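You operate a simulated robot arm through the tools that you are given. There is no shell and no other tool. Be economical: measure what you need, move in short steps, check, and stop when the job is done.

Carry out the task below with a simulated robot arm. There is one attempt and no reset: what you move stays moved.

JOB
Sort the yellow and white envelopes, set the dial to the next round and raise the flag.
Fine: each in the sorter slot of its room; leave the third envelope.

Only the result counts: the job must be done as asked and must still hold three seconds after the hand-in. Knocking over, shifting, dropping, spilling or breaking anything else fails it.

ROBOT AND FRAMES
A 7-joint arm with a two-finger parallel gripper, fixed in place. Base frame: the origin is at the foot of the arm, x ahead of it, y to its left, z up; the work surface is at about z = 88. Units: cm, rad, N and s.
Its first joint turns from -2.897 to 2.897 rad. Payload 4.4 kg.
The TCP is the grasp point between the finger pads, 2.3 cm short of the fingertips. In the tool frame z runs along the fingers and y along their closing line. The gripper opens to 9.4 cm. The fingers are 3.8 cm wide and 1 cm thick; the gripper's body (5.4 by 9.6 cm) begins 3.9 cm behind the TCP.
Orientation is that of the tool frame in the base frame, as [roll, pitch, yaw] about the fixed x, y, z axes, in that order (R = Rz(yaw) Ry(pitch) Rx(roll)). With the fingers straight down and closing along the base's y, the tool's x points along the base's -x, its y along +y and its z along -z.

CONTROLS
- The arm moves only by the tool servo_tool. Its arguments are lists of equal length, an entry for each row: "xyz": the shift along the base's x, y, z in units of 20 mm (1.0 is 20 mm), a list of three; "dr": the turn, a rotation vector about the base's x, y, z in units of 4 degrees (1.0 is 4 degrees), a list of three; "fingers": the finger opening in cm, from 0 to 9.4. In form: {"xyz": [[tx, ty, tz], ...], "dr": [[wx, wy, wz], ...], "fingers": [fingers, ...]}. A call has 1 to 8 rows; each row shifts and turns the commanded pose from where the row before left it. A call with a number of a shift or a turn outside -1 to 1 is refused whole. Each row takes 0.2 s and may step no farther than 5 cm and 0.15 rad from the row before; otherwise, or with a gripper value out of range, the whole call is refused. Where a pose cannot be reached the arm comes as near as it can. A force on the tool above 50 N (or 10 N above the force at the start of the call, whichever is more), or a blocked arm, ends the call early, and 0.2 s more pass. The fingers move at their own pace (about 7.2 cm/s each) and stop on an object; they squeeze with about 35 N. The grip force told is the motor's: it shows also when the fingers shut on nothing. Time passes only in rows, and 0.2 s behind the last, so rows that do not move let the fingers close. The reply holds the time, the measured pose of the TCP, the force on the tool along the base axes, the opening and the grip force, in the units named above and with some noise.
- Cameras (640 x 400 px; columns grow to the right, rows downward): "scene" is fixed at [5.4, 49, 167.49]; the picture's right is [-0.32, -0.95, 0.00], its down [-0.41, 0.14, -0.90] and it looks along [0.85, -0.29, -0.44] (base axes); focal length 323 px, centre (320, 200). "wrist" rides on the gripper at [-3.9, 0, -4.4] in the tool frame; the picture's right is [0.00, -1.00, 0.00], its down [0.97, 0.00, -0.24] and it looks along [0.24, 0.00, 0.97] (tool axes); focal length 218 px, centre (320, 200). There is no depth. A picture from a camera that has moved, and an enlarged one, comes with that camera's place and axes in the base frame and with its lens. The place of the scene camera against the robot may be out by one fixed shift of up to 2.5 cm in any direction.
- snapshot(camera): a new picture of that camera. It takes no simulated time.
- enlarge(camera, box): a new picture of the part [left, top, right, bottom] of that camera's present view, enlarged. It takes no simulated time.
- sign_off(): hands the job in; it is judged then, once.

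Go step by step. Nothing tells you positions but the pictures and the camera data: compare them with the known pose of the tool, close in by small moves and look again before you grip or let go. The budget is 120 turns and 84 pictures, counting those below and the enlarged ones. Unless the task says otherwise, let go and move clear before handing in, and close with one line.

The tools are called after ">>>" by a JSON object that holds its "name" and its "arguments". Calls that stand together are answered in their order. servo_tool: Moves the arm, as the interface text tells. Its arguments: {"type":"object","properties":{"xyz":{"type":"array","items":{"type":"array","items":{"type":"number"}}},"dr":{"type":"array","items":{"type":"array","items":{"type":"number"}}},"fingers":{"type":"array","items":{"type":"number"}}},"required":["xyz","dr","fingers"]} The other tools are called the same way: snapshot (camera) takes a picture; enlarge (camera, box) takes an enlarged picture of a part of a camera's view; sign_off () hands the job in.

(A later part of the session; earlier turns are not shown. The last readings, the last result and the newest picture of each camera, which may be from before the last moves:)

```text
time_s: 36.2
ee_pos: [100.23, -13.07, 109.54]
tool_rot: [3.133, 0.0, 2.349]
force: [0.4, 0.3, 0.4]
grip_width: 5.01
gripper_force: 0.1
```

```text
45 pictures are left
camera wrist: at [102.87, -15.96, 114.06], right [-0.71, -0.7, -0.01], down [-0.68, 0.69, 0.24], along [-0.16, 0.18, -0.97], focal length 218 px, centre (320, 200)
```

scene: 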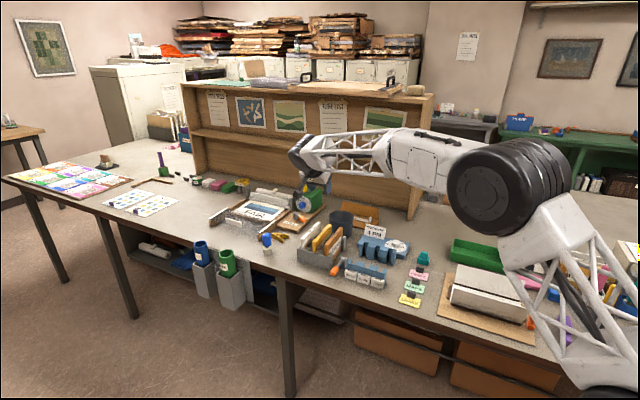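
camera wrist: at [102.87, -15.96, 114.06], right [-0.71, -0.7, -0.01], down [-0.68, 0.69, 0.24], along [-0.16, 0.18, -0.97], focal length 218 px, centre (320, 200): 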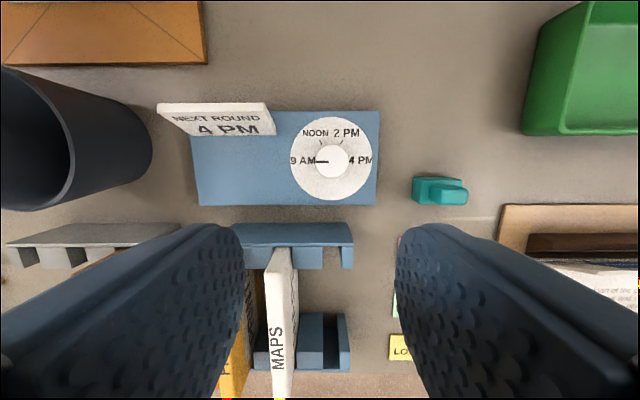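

This is a clear top view: the marks are 60° apart, so 4 PM needs 180° clockwise. I'll pre-rotate the wrist counter-clockwise so that one grasp covers the full turn, centring over the knob as I go.

>>> {"name": "servo_tool", "arguments": {"xyz": [[0.14, -0.33, 0], [0.14, -0.33, 0], [0.14, -0.33, 0], [0.14, -0.33, 0], [0, 0, 0], [0, 0, 0], [0, 0, 0], [0, 0, 0]], "dr": [[0, 0, 1], [0, 0, 1], [0, 0, 1], [0, 0, 1], [0, 0, 1], [0, 0, 1], [0, 0, 1], [0, 0, 1]], "fingers": [5, 5, 5, 5, 5, 5, 5, 5]}}

>>> {"name": "servo_tool", "arguments": {"xyz": [[0, 0, 0], [0, 0, 0], [0, 0, 0], [0, 0, 0], [0, 0, 0], [0, 0, 0], [0, 0, 0], [0, 0, 0]], "dr": [[0, 0, 1], [0, 0, 1], [0, 0, 1], [0, 0, 1], [0, 0, 1], [0, 0, 1], [0, 0, 1], [0, 0, 1]], "fingers": [5, 5, 5, 5, 5, 5, 5, 5]}}

>>> {"name": "servo_tool", "arguments": {"xyz": [[0, 0, 0], [0, 0, 0], [0, 0, 0], [0, 0, 0], [0, 0, 0], [0, 0, 0], [0, 0, 0], [0, 0, 0]], "dr": [[0, 0, 1], [0, 0, 1], [0, 0, 1], [0, 0, 1], [0, 0, 1], [0, 0, 1], [0, 0, 1], [0, 0, 1]], "fingers": [5, 5, 5, 5, 5, 5, 5, 5]}}

>>> {"name": "servo_tool", "arguments": {"xyz": [[0, 0, 0], [0, 0, 0], [0, 0, 0], [0, 0, 0], [0, 0, 0], [0, 0, 0], [0, 0, 0], [0, 0, 0]], "dr": [[0, 0, 1], [0, 0, 1], [0, 0, 1], [0, 0, 1], [0, 0, 1], [0, 0, 1], [0, 0, 1], [0, 0, 1]], "fingers": [5, 5, 5, 5, 5, 5, 5, 5]}}

>>> {"name": "snapshot", "arguments": {"camera": "wrist"}}

```text
time_s: 38.0
ee_pos: [101.31, -15.77, 109.46]
tool_rot: [3.134, -0.001, 2.91]
force: [0.2, -0.1, 0.9]
grip_width: 4.98
gripper_force: 0.1
```

```text
time_s: 39.8
ee_pos: [101.29, -15.9, 109.35]
tool_rot: [3.132, -0.001, -2.817]
force: [-0.8, 0.3, 0.3]
grip_width: 5.02
gripper_force: 0.0
```

```text
time_s: 41.6
ee_pos: [101.15, -15.82, 109.6]
tool_rot: [3.133, 0.001, -2.259]
force: [0.4, 0.1, -0.4]
grip_width: 4.99
gripper_force: 0.1
```

```text
time_s: 43.4
ee_pos: [101.24, -15.82, 109.47]
tool_rot: [3.133, 0.0, -1.699]
force: [0.0, -0.8, 0.7]
grip_width: 4.99
gripper_force: 0.1
```

```text
44 pictures are left
camera wrist: at [101.81, -11.95, 114.01], right [0.99, -0.13, -0.01], down [-0.12, -0.96, 0.24], along [-0.04, -0.24, -0.97], focal length 218 px, centre (320, 200)
```

wrist: 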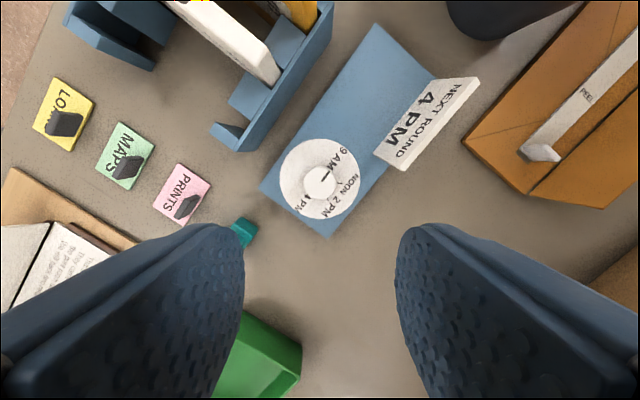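

The wrist turned fine. I'll enlarge to measure the knob offset precisely.

>>> {"name": "servo_tool", "arguments": {"xyz": [[0, 0, -1], [0, 0, -1], [0, 0, 0]], "dr": [[-0.016, -0.12, 0], [0, 0, 0], [0, 0, 0]], "fingers": [5, 5, 5]}}

>>> {"name": "enlarge", "arguments": {"camera": "wrist", "box": [240, 110, 400, 250]}}

>>> {"name": "enlarge", "arguments": {"camera": "scene", "box": [340, 190, 440, 270]}}

```text
time_s: 44.2
ee_pos: [101.13, -15.87, 105.52]
tool_rot: [3.141, -0.001, -1.703]
force: [0.9, -0.4, 0.5]
grip_width: 5.04
gripper_force: 0.1
```

```text
2.86 times, centred on (320, 180) of wrist
camera zoom: at [101.77, -11.95, 110.01], right [0.99, -0.13, 0.0], down [-0.13, -0.96, 0.24], along [-0.03, -0.24, -0.97], focal length 624 px, centre (320, 257)
```

zoom: 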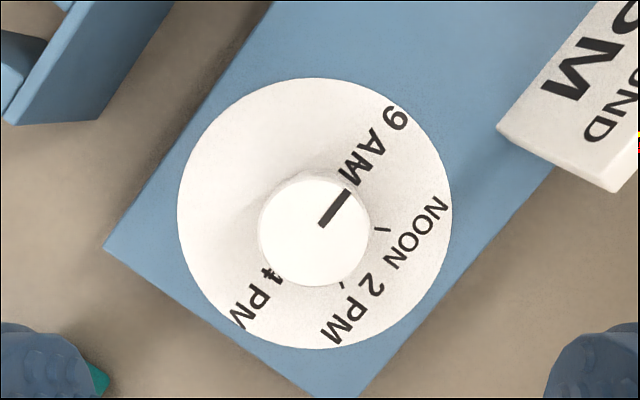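

```text
5.00 times, centred on (390, 230) of scene
camera zoom: at [5.4, 49.0, 167.49], right [-0.32, -0.95, 0.0], down [-0.41, 0.14, -0.9], along [0.85, -0.29, -0.44], focal length 1615 px, centre (-30, 50)
```

zoom: 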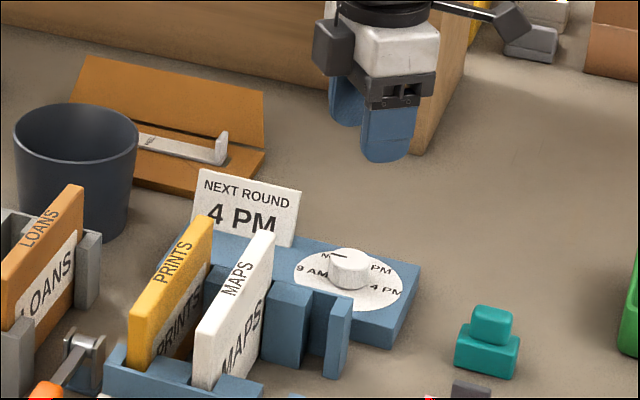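

The knob is about 3 cm wide and 0.4–0.6 cm off the tool axis. I'll correct, lower to just above it, and look again.

>>> {"name": "servo_tool", "arguments": {"xyz": [[-0.04, 0.2, -0.5], [0, 0, -1], [0, 0, -1], [0, 0, 0]], "dr": [[0, 0, 0], [0, 0, 0], [0, 0, 0], [0, 0, 0]], "fingers": [5, 5, 5, 5]}}

>>> {"name": "snapshot", "arguments": {"camera": "wrist"}}

>>> {"name": "enlarge", "arguments": {"camera": "scene", "box": [360, 200, 420, 260]}}

```text
time_s: 45.2
ee_pos: [101.16, -15.39, 100.61]
tool_rot: [3.141, 0.0, -1.702]
force: [0.8, -0.9, 0.0]
grip_width: 5.0
gripper_force: 0.1
```

```text
41 pictures are left
camera wrist: at [101.71, -11.53, 105.01], right [0.99, -0.13, 0.0], down [-0.13, -0.96, 0.24], along [-0.03, -0.24, -0.97], focal length 218 px, centre (320, 200)
```

wrist: 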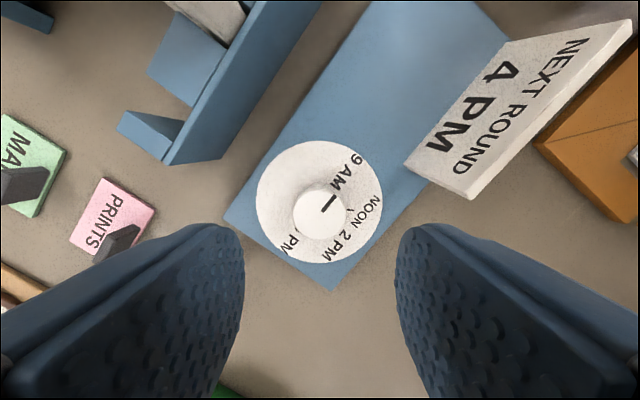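

```text
6.67 times, centred on (390, 230) of scene
camera zoom: at [5.4, 49.0, 167.49], right [-0.32, -0.95, 0.0], down [-0.41, 0.14, -0.9], along [0.85, -0.29, -0.44], focal length 2154 px, centre (-147, 0)
```

zoom: 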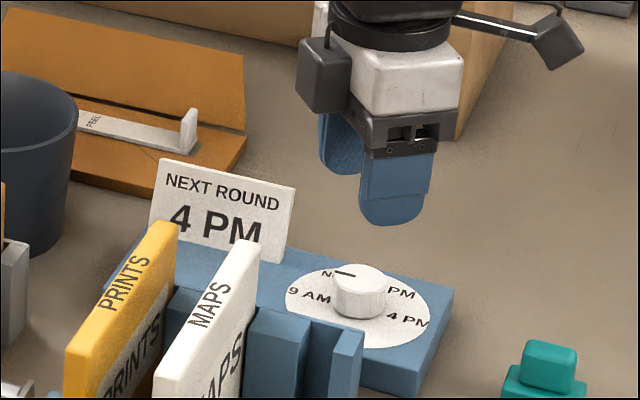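

The knob top is at z≈93.4 and it is centred within 2 mm. I'll descend to TCP z≈94.4 and close on it.

>>> {"name": "servo_tool", "arguments": {"xyz": [[0.01, 0.08, -0.6], [0, 0, -0.7], [0, 0, -0.7], [0, 0, -0.6], [0, 0, -0.5], [0, 0, 0]], "dr": [[0, 0, 0], [0, 0, 0], [0, 0, 0], [0, 0, 0], [0, 0, 0], [0, 0, 0]], "fingers": [5, 5, 5, 5, 5, 5]}}

>>> {"name": "snapshot", "arguments": {"camera": "wrist"}}

>>> {"name": "enlarge", "arguments": {"camera": "scene", "box": [360, 200, 420, 260]}}

```text
time_s: 46.6
ee_pos: [101.22, -15.23, 94.37]
tool_rot: [3.141, 0.0, -1.702]
force: [-0.4, 0.5, -0.4]
grip_width: 5.0
gripper_force: 0.0
```

```text
39 pictures are left
camera wrist: at [101.72, -11.38, 98.82], right [0.99, -0.13, 0.0], down [-0.13, -0.96, 0.24], along [-0.03, -0.24, -0.97], focal length 218 px, centre (320, 200)
```

wrist: 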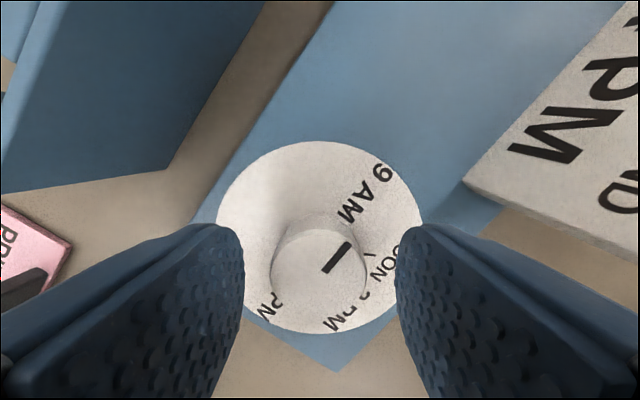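

```text
6.67 times, centred on (390, 230) of scene
camera zoom: at [5.4, 49.0, 167.49], right [-0.32, -0.95, 0.0], down [-0.41, 0.14, -0.9], along [0.85, -0.29, -0.44], focal length 2154 px, centre (-147, 0)
```

zoom: 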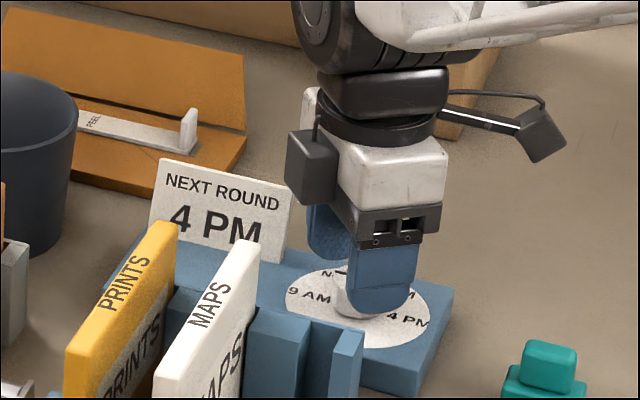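

It's centred to within about 3 mm. I'll make a final small correction, go 0.5 cm lower and close.

>>> {"name": "servo_tool", "arguments": {"xyz": [[0, 0.12, -0.25], [0, 0, 0], [0, 0, 0], [0, 0, 0], [0, 0, 0]], "dr": [[0, 0, 0], [0, 0, 0], [0, 0, 0], [0, 0, 0], [0, 0, 0]], "fingers": [5, 4, 2.5, 2.5, 2.5]}}

>>> {"name": "snapshot", "arguments": {"camera": "wrist"}}

```text
time_s: 47.8
ee_pos: [101.21, -15.01, 93.75]
tool_rot: [-3.14, 0.0, -1.701]
force: [-5.9, 0.6, -0.8]
grip_width: 3.14
gripper_force: 45.1
```

```text
37 pictures are left
camera wrist: at [101.7, -11.14, 98.29], right [0.99, -0.13, 0.0], down [-0.13, -0.96, 0.24], along [-0.03, -0.24, -0.97], focal length 218 px, centre (320, 200)
```

wrist: 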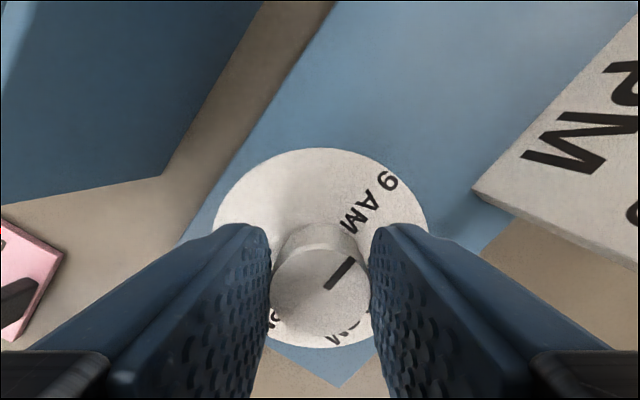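

The knob is gripped. I'll turn it clockwise 32° and check that it follows.

>>> {"name": "servo_tool", "arguments": {"xyz": [[0, 0, 0], [0, 0, 0], [0, 0, 0], [0, 0, 0], [0, 0, 0], [0, 0, 0], [0, 0, 0], [0, 0, 0]], "dr": [[0, 0, -1], [0, 0, -1], [0, 0, -1], [0, 0, -1], [0, 0, -1], [0, 0, -1], [0, 0, -1], [0, 0, -1]], "fingers": [2.5, 2.5, 2.5, 2.5, 2.5, 2.5, 2.5, 2.5]}}

>>> {"name": "snapshot", "arguments": {"camera": "wrist"}}

```text
time_s: 48.9
ee_pos: [101.29, -14.97, 93.8]
tool_rot: [-3.138, 0.0, -1.982]
force: [14.7, -3.8, -7.0]
grip_width: 2.98
gripper_force: 45.0
stopped in row 5: the force on the tool passed its limit (the readings are from after the stop); the commanded pose is now the measured one
```

```text
36 pictures are left
camera wrist: at [102.88, -11.45, 98.3], right [0.92, -0.4, 0.0], down [-0.39, -0.89, 0.24], along [-0.09, -0.22, -0.97], focal length 218 px, centre (320, 200)
```

wrist: 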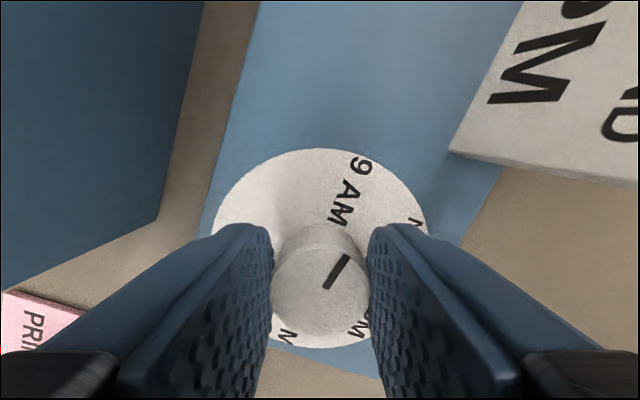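

The call stopped on force after 16°, with some slip. I'll re-open, settle and re-grip to relieve the side load.

>>> {"name": "servo_tool", "arguments": {"xyz": [[0, 0, 0], [0, 0, 0], [0, 0, 0]], "dr": [[0, 0, 0], [0, 0, 0], [0, 0, 0]], "fingers": [4.2, 4.2, 4.2]}}

>>> {"name": "enlarge", "arguments": {"camera": "wrist", "box": [200, 130, 440, 370]}}

>>> {"name": "enlarge", "arguments": {"camera": "scene", "box": [365, 220, 415, 255]}}

```text
time_s: 49.6
ee_pos: [101.18, -15.15, 93.83]
tool_rot: [-3.139, 0.0, -1.98]
force: [0.1, -0.9, 0.0]
grip_width: 4.2
gripper_force: 0.1
```

```text
1.67 times, centred on (320, 250) of wrist
camera zoom: at [102.84, -11.44, 98.35], right [0.92, -0.4, 0.0], down [-0.39, -0.89, 0.24], along [-0.09, -0.22, -0.97], focal length 364 px, centre (320, 117)
```

zoom: 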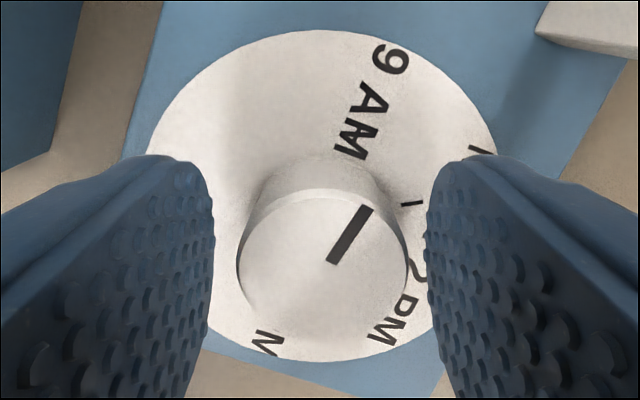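

```text
11.43 times, centred on (390, 238) of scene
camera zoom: at [5.4, 49.0, 167.49], right [-0.32, -0.95, 0.0], down [-0.41, 0.14, -0.9], along [0.85, -0.29, -0.44], focal length 3692 px, centre (-480, -229)
```

zoom: 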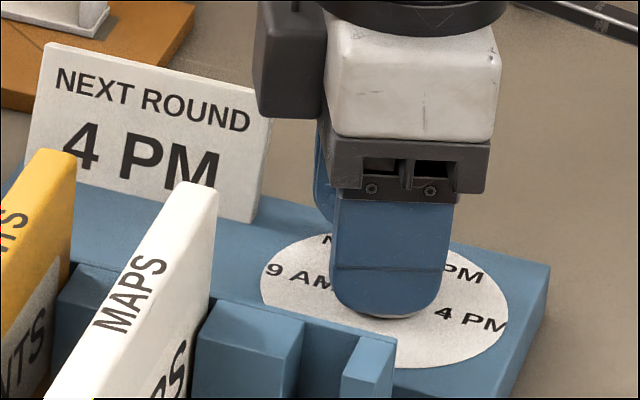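

The knob is round and nearly centred (about 1 mm off). I'll correct that, re-grip slightly deeper and turn more slowly.

>>> {"name": "servo_tool", "arguments": {"xyz": [[0.03, -0.08, -0.15], [0, 0, 0], [0, 0, 0], [0, 0, 0], [0, 0, -0.0]], "dr": [[0, 0, 0], [0, 0, 0], [0, 0, 0], [0, 0, 0], [0, 0, 0]], "fingers": [4.2, 2.8, 2.8, 2.8, 2.8]}}

>>> {"name": "servo_tool", "arguments": {"xyz": [[0, 0, 0], [0, 0, 0], [0, 0, 0], [0, 0, 0], [0, 0, 0], [0, 0, 0], [0, 0, 0], [0, 0, 0]], "dr": [[0, 0, -0.5], [0, 0, -0.5], [0, 0, -0.5], [0, 0, -0.5], [0, 0, -0.5], [0, 0, -0.5], [0, 0, -0.5], [0, 0, -0.5]], "fingers": [2.8, 2.8, 2.8, 2.8, 2.8, 2.8, 2.8, 2.8]}}

>>> {"name": "enlarge", "arguments": {"camera": "wrist", "box": [200, 130, 440, 370]}}

```text
time_s: 50.9
ee_pos: [101.26, -15.14, 93.45]
tool_rot: [-3.14, 0.0, -1.982]
force: [-5.8, 1.4, -0.7]
grip_width: 3.09
gripper_force: 3.8
```

```text
time_s: 52.6
ee_pos: [101.36, -15.13, 93.69]
tool_rot: [-3.138, -0.001, -2.262]
force: [7.5, 1.4, -1.7]
grip_width: 2.99
gripper_force: 44.9
```

```text
1.67 times, centred on (320, 250) of wrist
camera zoom: at [103.86, -12.21, 98.08], right [0.77, -0.64, 0.0], down [-0.62, -0.75, 0.24], along [-0.15, -0.19, -0.97], focal length 364 px, centre (320, 117)
```

zoom: 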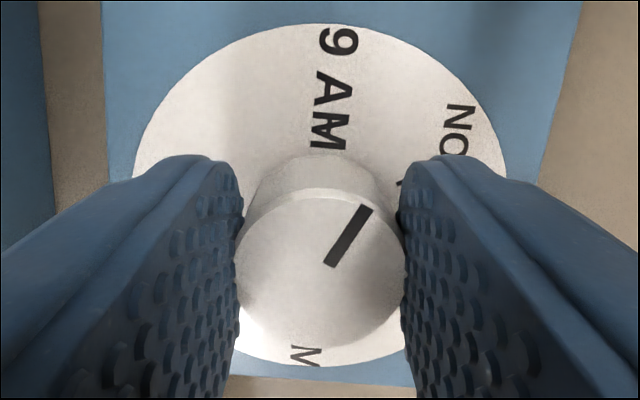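

The slow turn works: the knob follows, and the pointer is now about 30° past 9 AM. I'll continue a bit faster.

>>> {"name": "servo_tool", "arguments": {"xyz": [[0, 0, 0], [0, 0, 0], [0, 0, 0], [0, 0, 0], [0, 0, 0], [0, 0, 0], [0, 0, 0], [0, 0, 0]], "dr": [[0, 0, -0.7], [0, 0, -0.7], [0, 0, -0.7], [0, 0, -0.7], [0, 0, -0.7], [0, 0, -0.7], [0, 0, -0.7], [0, 0, -0.7]], "fingers": [2.8, 2.8, 2.8, 2.8, 2.8, 2.8, 2.8, 2.8]}}

>>> {"name": "servo_tool", "arguments": {"xyz": [[0, 0, 0], [0, 0, 0], [0, 0, 0], [0, 0, 0], [0, 0, 0], [0, 0, 0], [0, 0, 0], [0, 0, 0]], "dr": [[0, 0, -0.7], [0, 0, -0.7], [0, 0, -0.7], [0, 0, -0.7], [0, 0, -0.7], [0, 0, -0.7], [0, 0, -0.7], [0, 0, -0.7]], "fingers": [2.8, 2.8, 2.8, 2.8, 2.8, 2.8, 2.8, 2.8]}}

>>> {"name": "snapshot", "arguments": {"camera": "wrist"}}

```text
time_s: 53.8
ee_pos: [101.4, -15.34, 93.63]
tool_rot: [-3.136, 0.001, -2.473]
force: [12.6, -5.1, -6.3]
grip_width: 3.01
gripper_force: 44.7
stopped in row 5: the force on the tool passed its limit (the readings are from after the stop); the commanded pose is now the measured one
```

```text
time_s: 54.8
ee_pos: [101.59, -15.36, 93.55]
tool_rot: [-3.136, 0.003, -2.67]
force: [12.6, -6.1, -6.9]
grip_width: 2.99
gripper_force: 44.5
stopped in row 5: the force on the tool passed its limit (the readings are from after the stop); the commanded pose is now the measured one
```

```text
32 pictures are left
camera wrist: at [104.93, -13.56, 98.1], right [0.46, -0.89, 0.01], down [-0.87, -0.44, 0.24], along [-0.21, -0.11, -0.97], focal length 218 px, centre (320, 200)
```

wrist: 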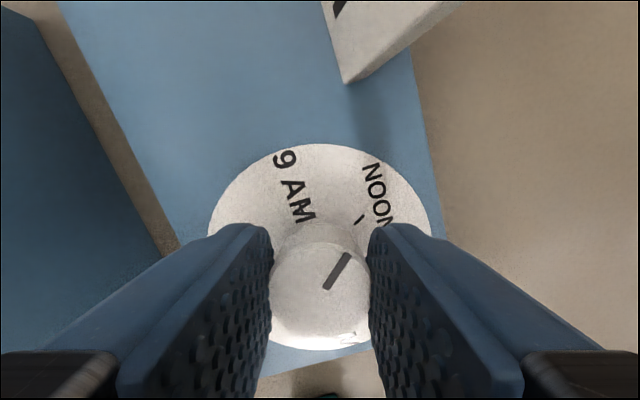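

It advances about 12° per stop, and side load is building up as the tool drifts off the axis. I'll release and re-centre.

>>> {"name": "servo_tool", "arguments": {"xyz": [[0, 0, 0], [0, 0, 0], [0, 0, 0]], "dr": [[0, 0, 0], [0, 0, 0], [0, 0, 0]], "fingers": [4.2, 4.2, 4.2]}}

>>> {"name": "enlarge", "arguments": {"camera": "wrist", "box": [200, 130, 440, 370]}}

```text
time_s: 55.6
ee_pos: [101.47, -15.38, 93.59]
tool_rot: [-3.138, 0.003, -2.67]
force: [0.1, -0.3, 0.6]
grip_width: 4.19
gripper_force: 0.1
```

```text
1.67 times, centred on (320, 250) of wrist
camera zoom: at [104.9, -13.54, 98.14], right [0.46, -0.89, 0.01], down [-0.87, -0.44, 0.24], along [-0.21, -0.11, -0.97], focal length 364 px, centre (320, 117)
```

zoom: 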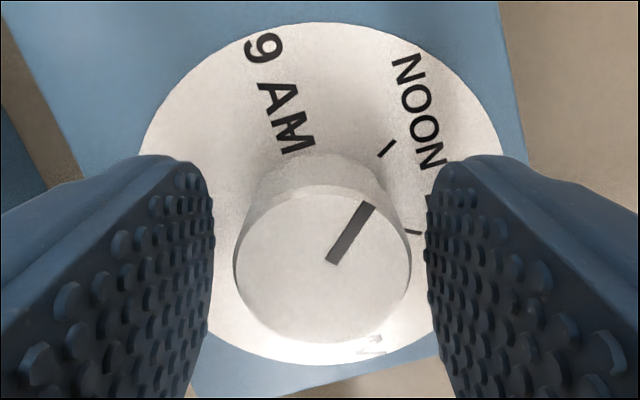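

The pointer is about 48° past 9 AM and the knob is well centred, so the stops come from turning speed. I'll re-grip and continue at the slower rate.

>>> {"name": "servo_tool", "arguments": {"xyz": [[-0.05, -0.05, -0.05], [0, 0, 0], [0, 0, 0], [0, 0, 0]], "dr": [[0, 0, 0], [0, 0, 0], [0, 0, 0], [0, 0, 0]], "fingers": [4.2, 2.8, 2.8, 2.8]}}

>>> {"name": "servo_tool", "arguments": {"xyz": [[0, 0, 0], [0, 0, 0], [0, 0, 0], [0, 0, 0], [0, 0, 0], [0, 0, 0], [0, 0, 0], [0, 0, 0]], "dr": [[0, 0, -0.5], [0, 0, -0.5], [0, 0, -0.5], [0, 0, -0.5], [0, 0, -0.5], [0, 0, -0.5], [0, 0, -0.5], [0, 0, -0.5]], "fingers": [2.8, 2.8, 2.8, 2.8, 2.8, 2.8, 2.8, 2.8]}}

>>> {"name": "servo_tool", "arguments": {"xyz": [[0, 0, 0], [0, 0, 0], [0, 0, 0], [0, 0, 0], [0, 0, 0], [0, 0, 0], [0, 0, 0], [0, 0, 0]], "dr": [[0, 0, -0.5], [0, 0, -0.5], [0, 0, -0.5], [0, 0, -0.5], [0, 0, -0.5], [0, 0, -0.5], [0, 0, -0.5], [0, 0, -0.5]], "fingers": [2.8, 2.8, 2.8, 2.8, 2.8, 2.8, 2.8, 2.8]}}

>>> {"name": "snapshot", "arguments": {"camera": "wrist"}}

```text
time_s: 56.6
ee_pos: [101.36, -15.4, 93.6]
tool_rot: [-3.135, 0.004, -2.669]
force: [-2.2, 2.1, 0.1]
grip_width: 2.99
gripper_force: 45.0
```

```text
time_s: 58.4
ee_pos: [101.5, -15.57, 93.58]
tool_rot: [-3.136, 0.005, -2.948]
force: [11.1, -6.2, -0.1]
grip_width: 2.99
gripper_force: 44.6
```

```text
time_s: 60.2
ee_pos: [101.3, -15.54, 93.7]
tool_rot: [-3.136, 0.003, 3.056]
force: [29.1, -38.1, -3.3]
grip_width: 3.0
gripper_force: 45.1
```

```text
30 pictures are left
camera wrist: at [105.24, -15.88, 98.06], right [-0.09, -1.0, 0.01], down [-0.97, 0.09, 0.24], along [-0.24, 0.02, -0.97], focal length 218 px, centre (320, 200)
```

wrist: 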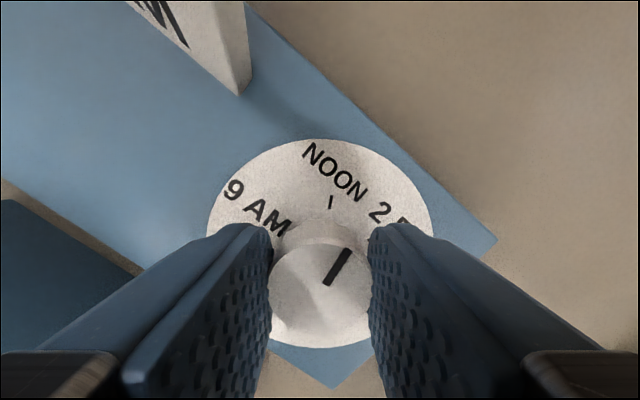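

The pointer is now between NOON and 2 PM. I'll release to shed the load, re-grip and go on.

>>> {"name": "servo_tool", "arguments": {"xyz": [[0, 0, 0], [0, 0, 0]], "dr": [[0, 0, 0], [0, 0, 0]], "fingers": [4.2, 4.2]}}

>>> {"name": "enlarge", "arguments": {"camera": "wrist", "box": [200, 130, 440, 370]}}

```text
time_s: 60.8
ee_pos: [101.26, -15.45, 93.47]
tool_rot: [-3.137, 0.002, 3.056]
force: [-0.5, 0.3, 0.5]
grip_width: 4.19
gripper_force: 0.0
```

```text
1.67 times, centred on (320, 250) of wrist
camera zoom: at [105.21, -15.7, 98.03], right [-0.08, -1.0, 0.01], down [-0.97, 0.08, 0.24], along [-0.24, 0.02, -0.97], focal length 364 px, centre (320, 117)
```

zoom: 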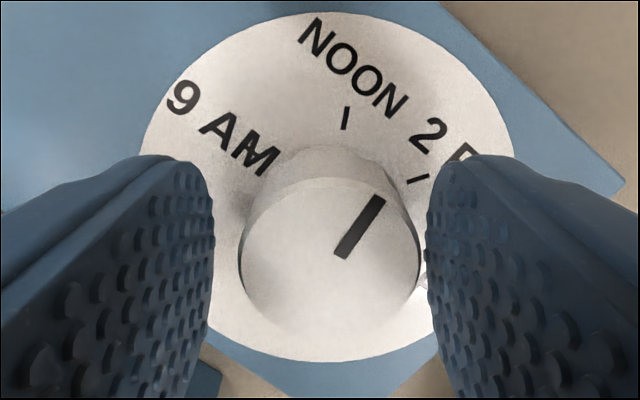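

The knob centre is about 2 mm to the right of the grip. I'll correct that and carry on.

>>> {"name": "servo_tool", "arguments": {"xyz": [[0.02, -0.09, 0], [0, 0, 0], [0, 0, 0], [0, 0, 0]], "dr": [[0, 0, 0], [0, 0, 0], [0, 0, 0], [0, 0, 0]], "fingers": [4.2, 2.8, 2.8, 2.8]}}

>>> {"name": "servo_tool", "arguments": {"xyz": [[0, 0, 0], [0, 0, 0], [0, 0, 0], [0, 0, 0], [0, 0, 0], [0, 0, 0], [0, 0, 0], [0, 0, 0]], "dr": [[0, 0, -0.5], [0, 0, -0.5], [0, 0, -0.5], [0, 0, -0.5], [0, 0, -0.5], [0, 0, -0.5], [0, 0, -0.5], [0, 0, -0.5]], "fingers": [2.8, 2.8, 2.8, 2.8, 2.8, 2.8, 2.8, 2.8]}}

>>> {"name": "servo_tool", "arguments": {"xyz": [[0, 0, 0], [0, 0, 0], [0, 0, 0], [0, 0, 0], [0, 0, 0], [0, 0, 0], [0, 0, 0], [0, 0, 0]], "dr": [[0, 0, -0.5], [0, 0, -0.5], [0, 0, -0.5], [0, 0, -0.5], [0, 0, -0.5], [0, 0, -0.5], [0, 0, -0.5], [0, 0, -0.5]], "fingers": [2.8, 2.8, 2.8, 2.8, 2.8, 2.8, 2.8, 2.8]}}

>>> {"name": "servo_tool", "arguments": {"xyz": [[0, 0, 0], [0, 0, 0]], "dr": [[0, 0, 0], [0, 0, 0]], "fingers": [4.2, 4.2]}}

>>> {"name": "enlarge", "arguments": {"camera": "wrist", "box": [200, 130, 440, 370]}}

```text
time_s: 61.8
ee_pos: [101.29, -15.51, 93.53]
tool_rot: [-3.136, 0.003, 3.056]
force: [-4.7, 11.1, 1.1]
grip_width: 2.98
gripper_force: 45.1
```

```text
time_s: 63.6
ee_pos: [101.39, -15.69, 93.58]
tool_rot: [-3.136, 0.002, 2.775]
force: [-16.8, 4.0, -0.2]
grip_width: 3.0
gripper_force: 44.6
```

```text
time_s: 65.4
ee_pos: [101.22, -15.74, 93.55]
tool_rot: [-3.136, 0.001, 2.498]
force: [-28.2, -19.9, -2.0]
grip_width: 3.01
gripper_force: 45.3
```

```text
time_s: 66.0
ee_pos: [101.4, -15.53, 93.54]
tool_rot: [-3.137, 0.003, 2.499]
force: [0.4, 0.2, -1.0]
grip_width: 4.21
gripper_force: 0.0
```

```text
1.67 times, centred on (320, 250) of wrist
camera zoom: at [104.52, -17.89, 98.09], right [-0.6, -0.8, 0.0], down [-0.78, 0.58, 0.24], along [-0.19, 0.14, -0.97], focal length 364 px, centre (320, 117)
```

zoom: 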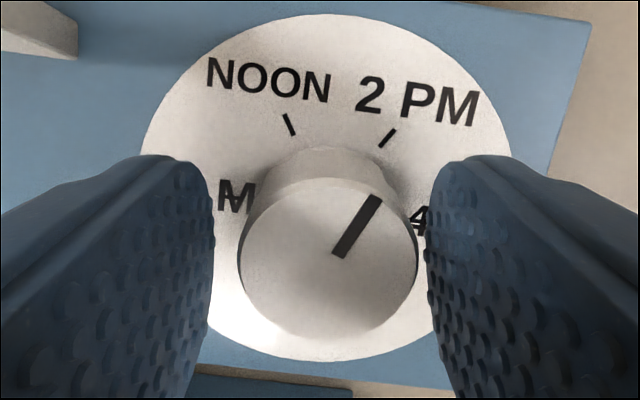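

The pointer is nearly at 2 PM, with about 65° left. I'll re-centre and continue.

>>> {"name": "servo_tool", "arguments": {"xyz": [[-0.06, -0.08, 0], [0, 0, 0], [0, 0, 0], [0, 0, 0]], "dr": [[0, 0, 0], [0, 0, 0], [0, 0, 0], [0, 0, 0]], "fingers": [4.2, 2.8, 2.8, 2.8]}}

>>> {"name": "servo_tool", "arguments": {"xyz": [[0, 0, 0], [0, 0, 0], [0, 0, 0], [0, 0, 0], [0, 0, 0], [0, 0, 0], [0, 0, 0], [0, 0, 0]], "dr": [[0, 0, -0.5], [0, 0, -0.5], [0, 0, -0.5], [0, 0, -0.5], [0, 0, -0.5], [0, 0, -0.5], [0, 0, -0.5], [0, 0, -0.5]], "fingers": [2.8, 2.8, 2.8, 2.8, 2.8, 2.8, 2.8, 2.8]}}

>>> {"name": "servo_tool", "arguments": {"xyz": [[0, 0, 0], [0, 0, 0], [0, 0, 0], [0, 0, 0], [0, 0, 0], [0, 0, 0], [0, 0, 0], [0, 0, 0]], "dr": [[0, 0, -0.5], [0, 0, -0.5], [0, 0, -0.5], [0, 0, -0.5], [0, 0, -0.5], [0, 0, -0.5], [0, 0, -0.5], [0, 0, -0.5]], "fingers": [2.8, 2.8, 2.8, 2.8, 2.8, 2.8, 2.8, 2.8]}}

>>> {"name": "servo_tool", "arguments": {"xyz": [[0, 0, 0], [0, 0, 0]], "dr": [[0, 0, 0], [0, 0, 0]], "fingers": [4.2, 4.2]}}

>>> {"name": "enlarge", "arguments": {"camera": "wrist", "box": [200, 130, 440, 370]}}

```text
time_s: 67.0
ee_pos: [101.21, -15.75, 93.65]
tool_rot: [-3.135, 0.004, 2.497]
force: [3.4, 7.7, 1.8]
grip_width: 3.19
gripper_force: 3.8
```

```text
time_s: 68.8
ee_pos: [101.29, -15.79, 93.6]
tool_rot: [-3.135, 0.003, 2.218]
force: [4.5, 3.4, 2.2]
grip_width: 3.02
gripper_force: 2.4
```

```text
time_s: 70.6
ee_pos: [101.16, -15.78, 93.57]
tool_rot: [-3.136, 0.0, 1.94]
force: [-28.3, -1.4, 8.0]
grip_width: 2.98
gripper_force: 44.6
```

```text
time_s: 71.2
ee_pos: [101.29, -15.75, 93.63]
tool_rot: [-3.136, 0.003, 1.939]
force: [0.0, 0.2, -0.1]
grip_width: 4.21
gripper_force: 0.1
```

```text
1.67 times, centred on (320, 250) of wrist
camera zoom: at [102.72, -19.38, 98.02], right [-0.93, -0.36, 0.01], down [-0.35, 0.91, 0.24], along [-0.09, 0.22, -0.97], focal length 364 px, centre (320, 117)
```

zoom: 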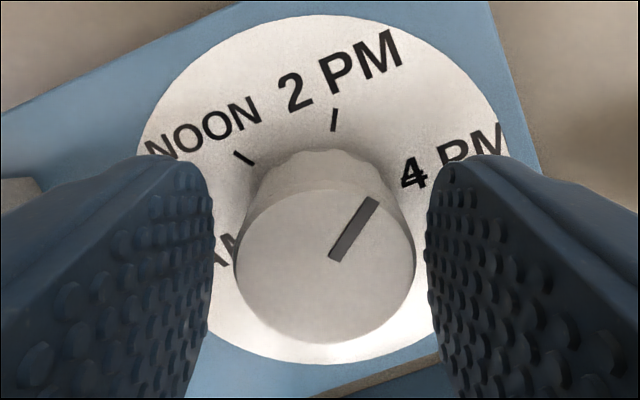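

About 33° is left to reach 4 PM. I'll re-grip, turn 32°, then check from above.

>>> {"name": "servo_tool", "arguments": {"xyz": [[-0.05, -0.02, 0], [0, 0, 0], [0, 0, 0], [0, 0, 0], [0, 0, 0]], "dr": [[0, 0, 0], [0, 0, 0], [0, 0, 0], [0, 0, 0], [0, 0, 0]], "fingers": [4.2, 2.8, 2.8, 2.8, 2.8]}}

>>> {"name": "servo_tool", "arguments": {"xyz": [[0, 0, 0], [0, 0, 0], [0, 0, 0], [0, 0, 0], [0, 0, 0], [0, 0, 0], [0, 0, 0], [0, 0, 0]], "dr": [[0, 0, -0.5], [0, 0, -0.5], [0, 0, -0.5], [0, 0, -0.5], [0, 0, -0.5], [0, 0, -0.5], [0, 0, -0.5], [0, 0, -0.5]], "fingers": [2.8, 2.8, 2.8, 2.8, 2.8, 2.8, 2.8, 2.8]}}

>>> {"name": "servo_tool", "arguments": {"xyz": [[0, 0, 0], [0, 0, 0], [0, 0, 0], [0, 0, 0], [0, 0, 0], [0, 0, 0], [0, 0, 0], [0, 0, 0]], "dr": [[0, 0, -0.5], [0, 0, -0.5], [0, 0, -0.5], [0, 0, -0.5], [0, 0, -0.5], [0, 0, -0.5], [0, 0, -0.5], [0, 0, -0.5]], "fingers": [2.8, 2.8, 2.8, 2.8, 2.8, 2.8, 2.8, 2.8]}}

>>> {"name": "servo_tool", "arguments": {"xyz": [[0, 0, 0], [0, 0, 0], [0, 0, 0.5], [0, 0, 1], [0, 0, 1], [0, 0, 1], [0, 0, 1]], "dr": [[0, 0, 0], [0, 0, 0], [0, 0, 0], [0, 0, 0], [0, 0, 0], [0, 0, 0], [0, 0, 0]], "fingers": [4.5, 5, 5, 5, 5, 5, 5]}}

>>> {"name": "enlarge", "arguments": {"camera": "wrist", "box": [240, 110, 400, 250]}}

>>> {"name": "enlarge", "arguments": {"camera": "scene", "box": [350, 220, 430, 270]}}

```text
time_s: 72.4
ee_pos: [101.13, -15.77, 93.45]
tool_rot: [-3.136, 0.003, 1.938]
force: [6.3, 1.8, -0.8]
grip_width: 3.09
gripper_force: 3.0
```

```text
time_s: 74.2
ee_pos: [101.14, -15.77, 93.47]
tool_rot: [-3.137, 0.004, 1.66]
force: [-7.6, 3.0, 0.2]
grip_width: 2.98
gripper_force: 44.4
```

```text
time_s: 75.8
ee_pos: [101.12, -15.88, 93.65]
tool_rot: [-3.135, 0.002, 1.416]
force: [-18.3, 5.6, 6.5]
grip_width: 2.97
gripper_force: 44.8
stopped in row 8: the force on the tool passed its limit (the readings are from after the stop); the commanded pose is now the measured one
```

```text
time_s: 77.5
ee_pos: [101.0, -15.74, 102.54]
tool_rot: [-3.134, 0.003, 1.416]
force: [0.4, 0.3, -0.2]
grip_width: 5.01
gripper_force: 0.0
```

```text
2.86 times, centred on (320, 180) of wrist
camera zoom: at [100.59, -19.66, 106.97], right [-0.99, 0.15, 0.01], down [0.15, 0.96, 0.24], along [0.03, 0.24, -0.97], focal length 624 px, centre (320, 257)
```

zoom: 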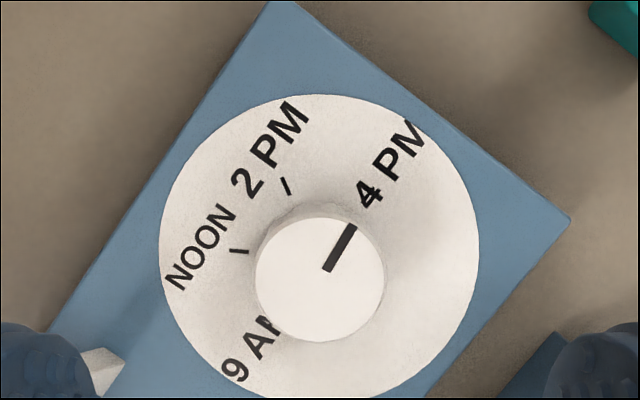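

```text
8.00 times, centred on (390, 245) of scene
camera zoom: at [5.4, 49.0, 167.49], right [-0.32, -0.95, 0.0], down [-0.41, 0.14, -0.9], along [0.85, -0.29, -0.44], focal length 2584 px, centre (-240, -160)
```

zoom: 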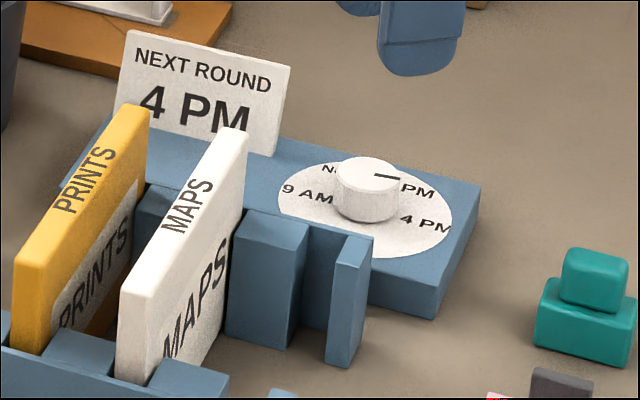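

The pointer is at 4 PM but about 8° short of a full half-turn compared with its starting mark. I'll re-grip and turn 8° more.

>>> {"name": "servo_tool", "arguments": {"xyz": [[0, 0, -1], [0, 0, -1], [0, 0, -1], [0, 0, -1], [0, 0, -0.5], [0, 0, 0], [0, 0, 0], [0, 0, 0]], "dr": [[0, 0, 0], [0, 0, 0], [0, 0, 0], [0, 0, 0], [0, 0, 0], [0, 0, 0], [0, 0, 0], [0, 0, 0]], "fingers": [4.5, 4.5, 4.5, 4.5, 4.5, 2.8, 2.8, 2.8]}}

>>> {"name": "servo_tool", "arguments": {"xyz": [[0, 0, 0], [0, 0, 0], [0, 0, 0], [0, 0, 0], [0, 0, 0], [0, 0, 0]], "dr": [[0, 0, -0.4], [0, 0, -0.4], [0, 0, -0.4], [0, 0, -0.4], [0, 0, -0.4], [0, 0, 0]], "fingers": [2.8, 2.8, 2.8, 2.8, 2.8, 2.8]}}

>>> {"name": "servo_tool", "arguments": {"xyz": [[0, 0, 0], [0, 0, 0], [0, 0, 0.5], [0, 0, 1], [0, 0, 1], [0, 0, 1], [0, 0, 1], [0, 0, 1]], "dr": [[0, 0, 0], [0, 0, 0], [0, 0, 0], [0, 0, 0], [0, 0, 0], [0, 0, 0], [0, 0, 0], [0, 0, 0]], "fingers": [4.5, 5, 5, 5, 5, 5, 5, 5]}}

>>> {"name": "enlarge", "arguments": {"camera": "wrist", "box": [240, 110, 400, 250]}}

>>> {"name": "enlarge", "arguments": {"camera": "scene", "box": [355, 230, 405, 270]}}

```text
time_s: 79.2
ee_pos: [101.02, -15.77, 93.4]
tool_rot: [-3.134, 0.004, 1.417]
force: [2.3, -0.4, -5.7]
grip_width: 2.99
gripper_force: 45.0
```

```text
time_s: 80.7
ee_pos: [101.14, -15.78, 93.5]
tool_rot: [-3.133, 0.002, 1.277]
force: [-41.9, 1.0, 2.4]
grip_width: 3.01
gripper_force: 45.2
```

```text
time_s: 82.5
ee_pos: [101.15, -15.77, 104.46]
tool_rot: [-3.134, 0.004, 1.276]
force: [-0.3, 0.7, -0.4]
grip_width: 5.0
gripper_force: 0.0
```

```text
2.86 times, centred on (320, 180) of wrist
camera zoom: at [100.04, -19.55, 109.0], right [-0.96, 0.29, 0.01], down [0.28, 0.93, 0.24], along [0.06, 0.23, -0.97], focal length 624 px, centre (320, 257)
```

zoom: 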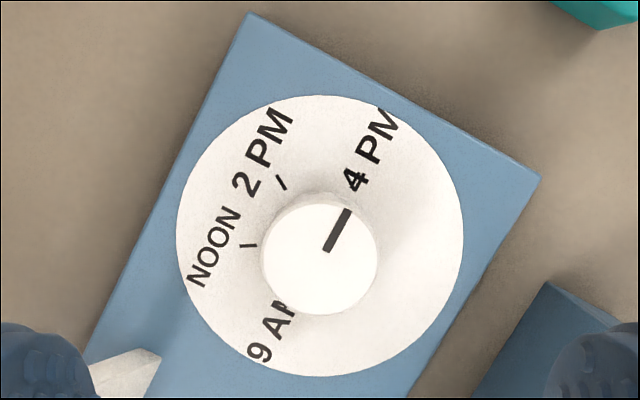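

```text
10.00 times, centred on (380, 250) of scene
camera zoom: at [5.4, 49.0, 167.49], right [-0.32, -0.95, 0.0], down [-0.41, 0.14, -0.9], along [0.85, -0.29, -0.44], focal length 3230 px, centre (-280, -300)
```

zoom: 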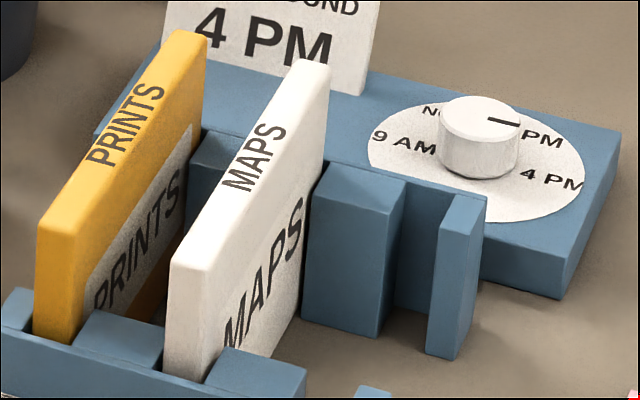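

The pointer now lies on the 4 PM line, as an exact mirror of its start. Next is the flag: I'll rise, restore the earlier yaw and go above the lever near (93,14).

>>> {"name": "servo_tool", "arguments": {"xyz": [[0, 0, 1], [0, 0.5, 1], [-0.3, 1, 0.8], [-0.3, 1, 0.5], [-0.3, 1, 0], [-0.3, 1, 0], [-0.3, 1, 0], [-0.3, 1, 0]], "dr": [[0, 0, 1], [0, 0, 1], [0, 0, 1], [0, 0, 1], [0, 0, 1], [0, 0, 1], [0, 0, 1], [0, 0, 1]], "fingers": [5, 5, 5, 5, 5, 5, 5, 5]}}

>>> {"name": "servo_tool", "arguments": {"xyz": [[-0.3, 1, 0], [-0.3, 1, 0], [-0.3, 1, 0], [-0.3, 1, 0], [-0.3, 1, 0], [-0.3, 1, 0], [-0.3, 1, 0], [-0.3, 0.7, 0]], "dr": [[0, 0, 1], [0, 0, 1], [0, 0, 1], [0, 0, 1], [0, 0, 1], [0, 0, 1], [0, 0, 1], [0, 0, 0.33]], "fingers": [5, 5, 5, 5, 5, 5, 5, 5]}}

>>> {"name": "servo_tool", "arguments": {"xyz": [[0, 0, 0], [0, 0, 0], [0, 0, 0], [0, 0, 0], [0, 0, 0], [0, 0, 0], [0, 0, 0], [0, 0, 0]], "dr": [[-0.71, -0.7, 0], [-0.71, -0.7, 0], [-0.71, -0.7, 0], [-0.71, -0.7, 0], [-0.71, -0.7, 0], [-0.71, -0.7, 0], [-0.71, -0.7, 0], [-0.71, -0.7, 0]], "fingers": [5, 5, 5, 5, 5, 5, 5, 5]}}

>>> {"name": "snapshot", "arguments": {"camera": "wrist"}}

>>> {"name": "enlarge", "arguments": {"camera": "scene", "box": [310, 225, 380, 295]}}

```text
time_s: 84.2
ee_pos: [97.51, -2.8, 111.16]
tool_rot: [-3.135, 0.004, 1.838]
force: [0.9, 0.7, 0.0]
grip_width: 4.99
gripper_force: 0.0
```

```text
time_s: 86.0
ee_pos: [92.7, 12.56, 111.07]
tool_rot: [-3.136, 0.003, 2.349]
force: [0.3, 0.2, 0.1]
grip_width: 5.01
gripper_force: 0.0
```

```text
time_s: 87.8
ee_pos: [92.78, 12.77, 111.21]
tool_rot: [-3.136, 0.561, 2.348]
force: [0.8, -0.7, 0.3]
grip_width: 5.02
gripper_force: 0.0
```

```text
22 pictures are left
camera wrist: at [93.44, 11.94, 117.0], right [-0.71, -0.7, 0.01], down [-0.67, 0.68, -0.31], along [0.22, -0.23, -0.95], focal length 218 px, centre (320, 200)
```

wrist: 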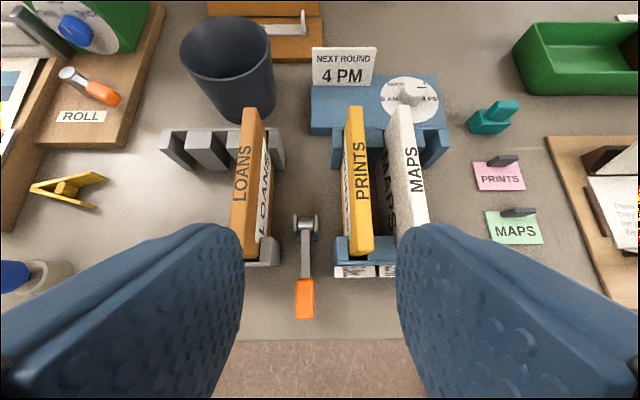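

```text
5.71 times, centred on (345, 260) of scene
camera zoom: at [5.4, 49.0, 167.49], right [-0.32, -0.95, 0.0], down [-0.41, 0.14, -0.9], along [0.85, -0.29, -0.44], focal length 1846 px, centre (177, -143)
```

zoom: 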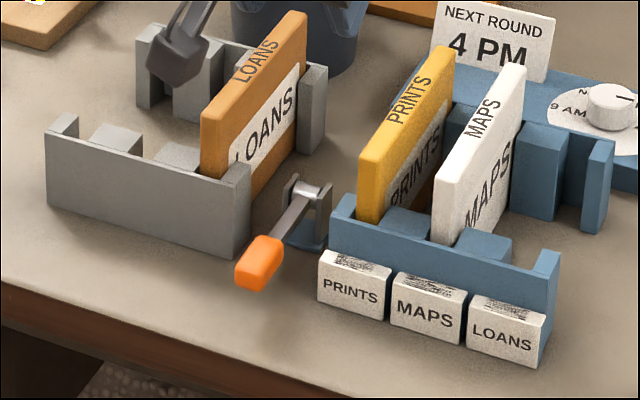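

The handle is at about (92.6,15.1,91) and the pivot near (98.6,8.9,92). I'll tilt a bit more and approach the handle, straddling it along the pivot's axis.

>>> {"name": "servo_tool", "arguments": {"xyz": [[-0.1, 0.4, -0.9], [-0.1, 0.4, -0.9], [-0.1, 0.4, -0.9], [-0.15, 0.3, -0.9], [0, 0, -0.9], [0, 0, -0.9], [0, 0, -0.9], [0, 0, 0]], "dr": [[-0.71, -0.7, 0], [-0.71, -0.7, 0], [-0.71, -0.7, 0], [-0.71, -0.7, 0], [0, 0, 0], [0, 0, 0], [0, 0, 0], [0, 0, 0]], "fingers": [4, 4, 4, 4, 4, 4, 4, 4]}}

>>> {"name": "snapshot", "arguments": {"camera": "wrist"}}

>>> {"name": "enlarge", "arguments": {"camera": "scene", "box": [310, 225, 380, 295]}}

```text
time_s: 89.7
ee_pos: [91.81, 15.7, 98.45]
tool_rot: [-3.136, 0.837, 2.347]
force: [0.1, -0.5, -1.1]
grip_width: 4.02
gripper_force: 0.1
```

```text
20 pictures are left
camera wrist: at [91.32, 16.1, 104.37], right [-0.72, -0.7, 0.0], down [-0.58, 0.59, -0.56], along [0.39, -0.4, -0.83], focal length 218 px, centre (320, 200)
```

wrist: 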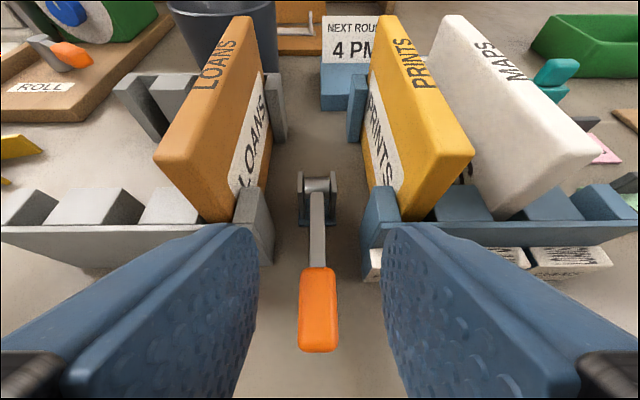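

```text
5.71 times, centred on (345, 260) of scene
camera zoom: at [5.4, 49.0, 167.49], right [-0.32, -0.95, 0.0], down [-0.41, 0.14, -0.9], along [0.85, -0.29, -0.44], focal length 1846 px, centre (177, -143)
```

zoom: 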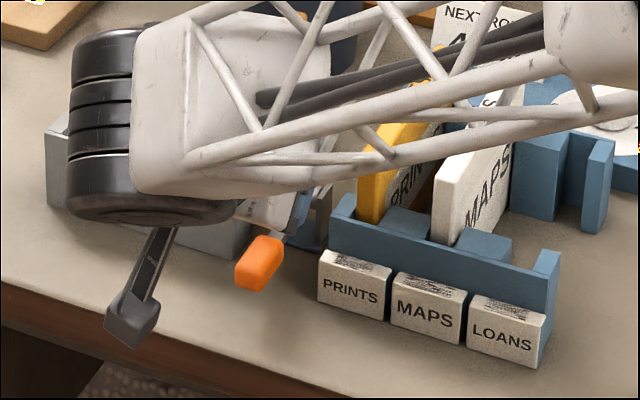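

The handle is centred between the fingers. I'll lower around it and check.

>>> {"name": "servo_tool", "arguments": {"xyz": [[0, 0, -0.8], [0, 0, -0.8], [0, 0, -0.8], [0, 0, -0.7], [0, 0, 0]], "dr": [[0, 0, 0], [0, 0, 0], [0, 0, 0], [0, 0, 0], [0, 0, 0]], "fingers": [4, 4, 4, 4, 4]}}

>>> {"name": "snapshot", "arguments": {"camera": "wrist"}}

```text
time_s: 90.8
ee_pos: [91.8, 15.63, 92.3]
tool_rot: [-3.137, 0.839, 2.348]
force: [0.2, 0.2, 1.1]
grip_width: 4.0
gripper_force: 0.1
```

```text
18 pictures are left
camera wrist: at [91.35, 16.08, 98.16], right [-0.72, -0.7, 0.0], down [-0.58, 0.59, -0.56], along [0.39, -0.4, -0.83], focal length 218 px, centre (320, 200)
```

wrist: 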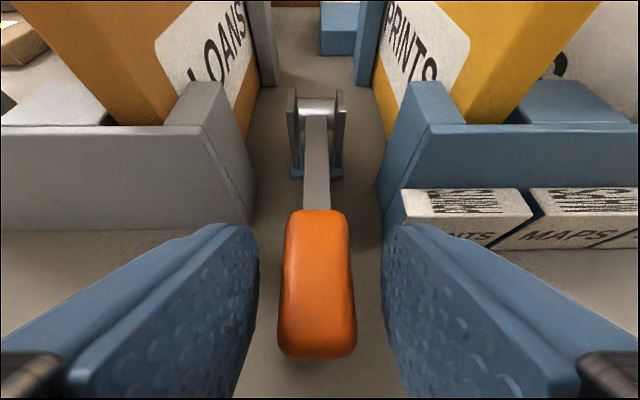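

The handle lies well between the pads. I'll grip it and lift slightly along the arc.

>>> {"name": "servo_tool", "arguments": {"xyz": [[0, 0, 0], [0, 0, 0], [0, 0, 0], [0, 0, 0]], "dr": [[0, 0, 0], [0, 0, 0], [0, 0, 0], [0, 0, 0]], "fingers": [2.5, 1, 1, 1]}}

>>> {"name": "servo_tool", "arguments": {"xyz": [[0, 0, 0.3], [0.01, -0.01, 0.4], [0.02, -0.02, 0.4], [0.04, -0.04, 0.4]], "dr": [[0.2, 0.2, 0], [0.3, 0.3, 0], [0.3, 0.3, 0], [0.3, 0.3, 0]], "fingers": [1, 1, 1, 1]}}

>>> {"name": "snapshot", "arguments": {"camera": "wrist"}}

```text
time_s: 91.8
ee_pos: [91.86, 15.64, 92.24]
tool_rot: [-3.136, 0.838, 2.348]
force: [25.2, 14.1, -5.2]
grip_width: 2.0
gripper_force: 45.5
```

```text
time_s: 92.8
ee_pos: [92.0, 15.53, 95.06]
tool_rot: [-3.136, 0.736, 2.347]
force: [12.2, 3.5, -4.2]
grip_width: 1.98
gripper_force: 45.0
stopped in row 4: the force on the tool passed its limit (the readings are from after the stop); the commanded pose is now the measured one
```

```text
17 pictures are left
camera wrist: at [91.96, 15.55, 101.02], right [-0.72, -0.7, 0.0], down [-0.62, 0.63, -0.47], along [0.33, -0.34, -0.88], focal length 218 px, centre (320, 200)
```

wrist: 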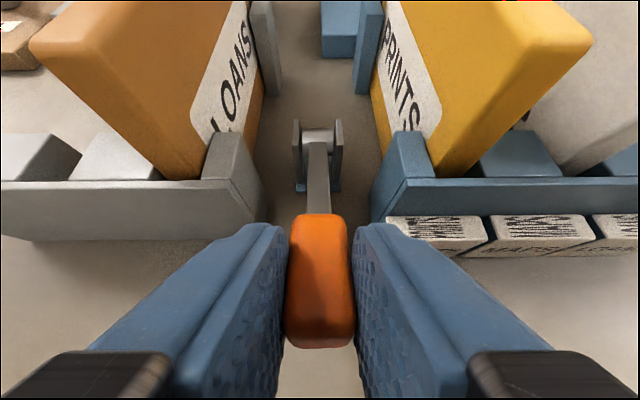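

The flag lever follows. I'll continue along the arc with a radius of about 8.65 cm around the pivot, slowly.

>>> {"name": "servo_tool", "arguments": {"xyz": [[0.07, -0.07, 0.275], [0.07, -0.07, 0.275], [0.1, -0.1, 0.28], [0.1, -0.1, 0.28], [0.125, -0.127, 0.257], [0.125, -0.127, 0.257], [0.15, -0.153, 0.23], [0.15, -0.153, 0.23]], "dr": [[0.22, 0.22, 0], [0.22, 0.22, 0], [0.22, 0.22, 0], [0.22, 0.22, 0], [0.22, 0.22, 0], [0.22, 0.22, 0], [0.22, 0.22, 0], [0.22, 0.22, 0]], "fingers": [1, 1, 1, 1, 1, 1, 1, 1]}}

>>> {"name": "snapshot", "arguments": {"camera": "wrist"}}

```text
time_s: 94.7
ee_pos: [93.79, 13.66, 99.24]
tool_rot: [-3.135, 0.562, 2.35]
force: [11.4, 25.4, -9.8]
grip_width: 1.95
gripper_force: 45.3
```

```text
16 pictures are left
camera wrist: at [94.45, 13.06, 105.14], right [-0.71, -0.7, 0.01], down [-0.67, 0.68, -0.31], along [0.22, -0.23, -0.95], focal length 218 px, centre (320, 200)
```

wrist: 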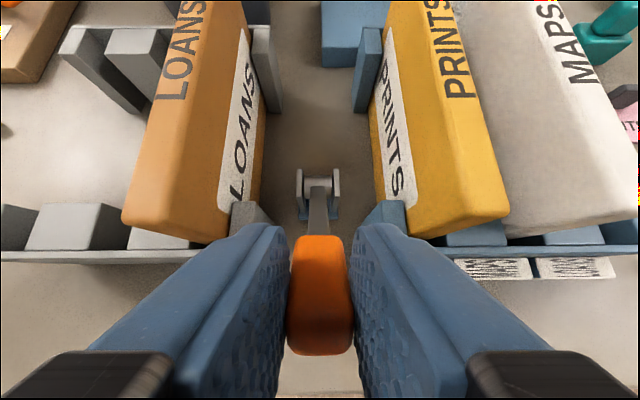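

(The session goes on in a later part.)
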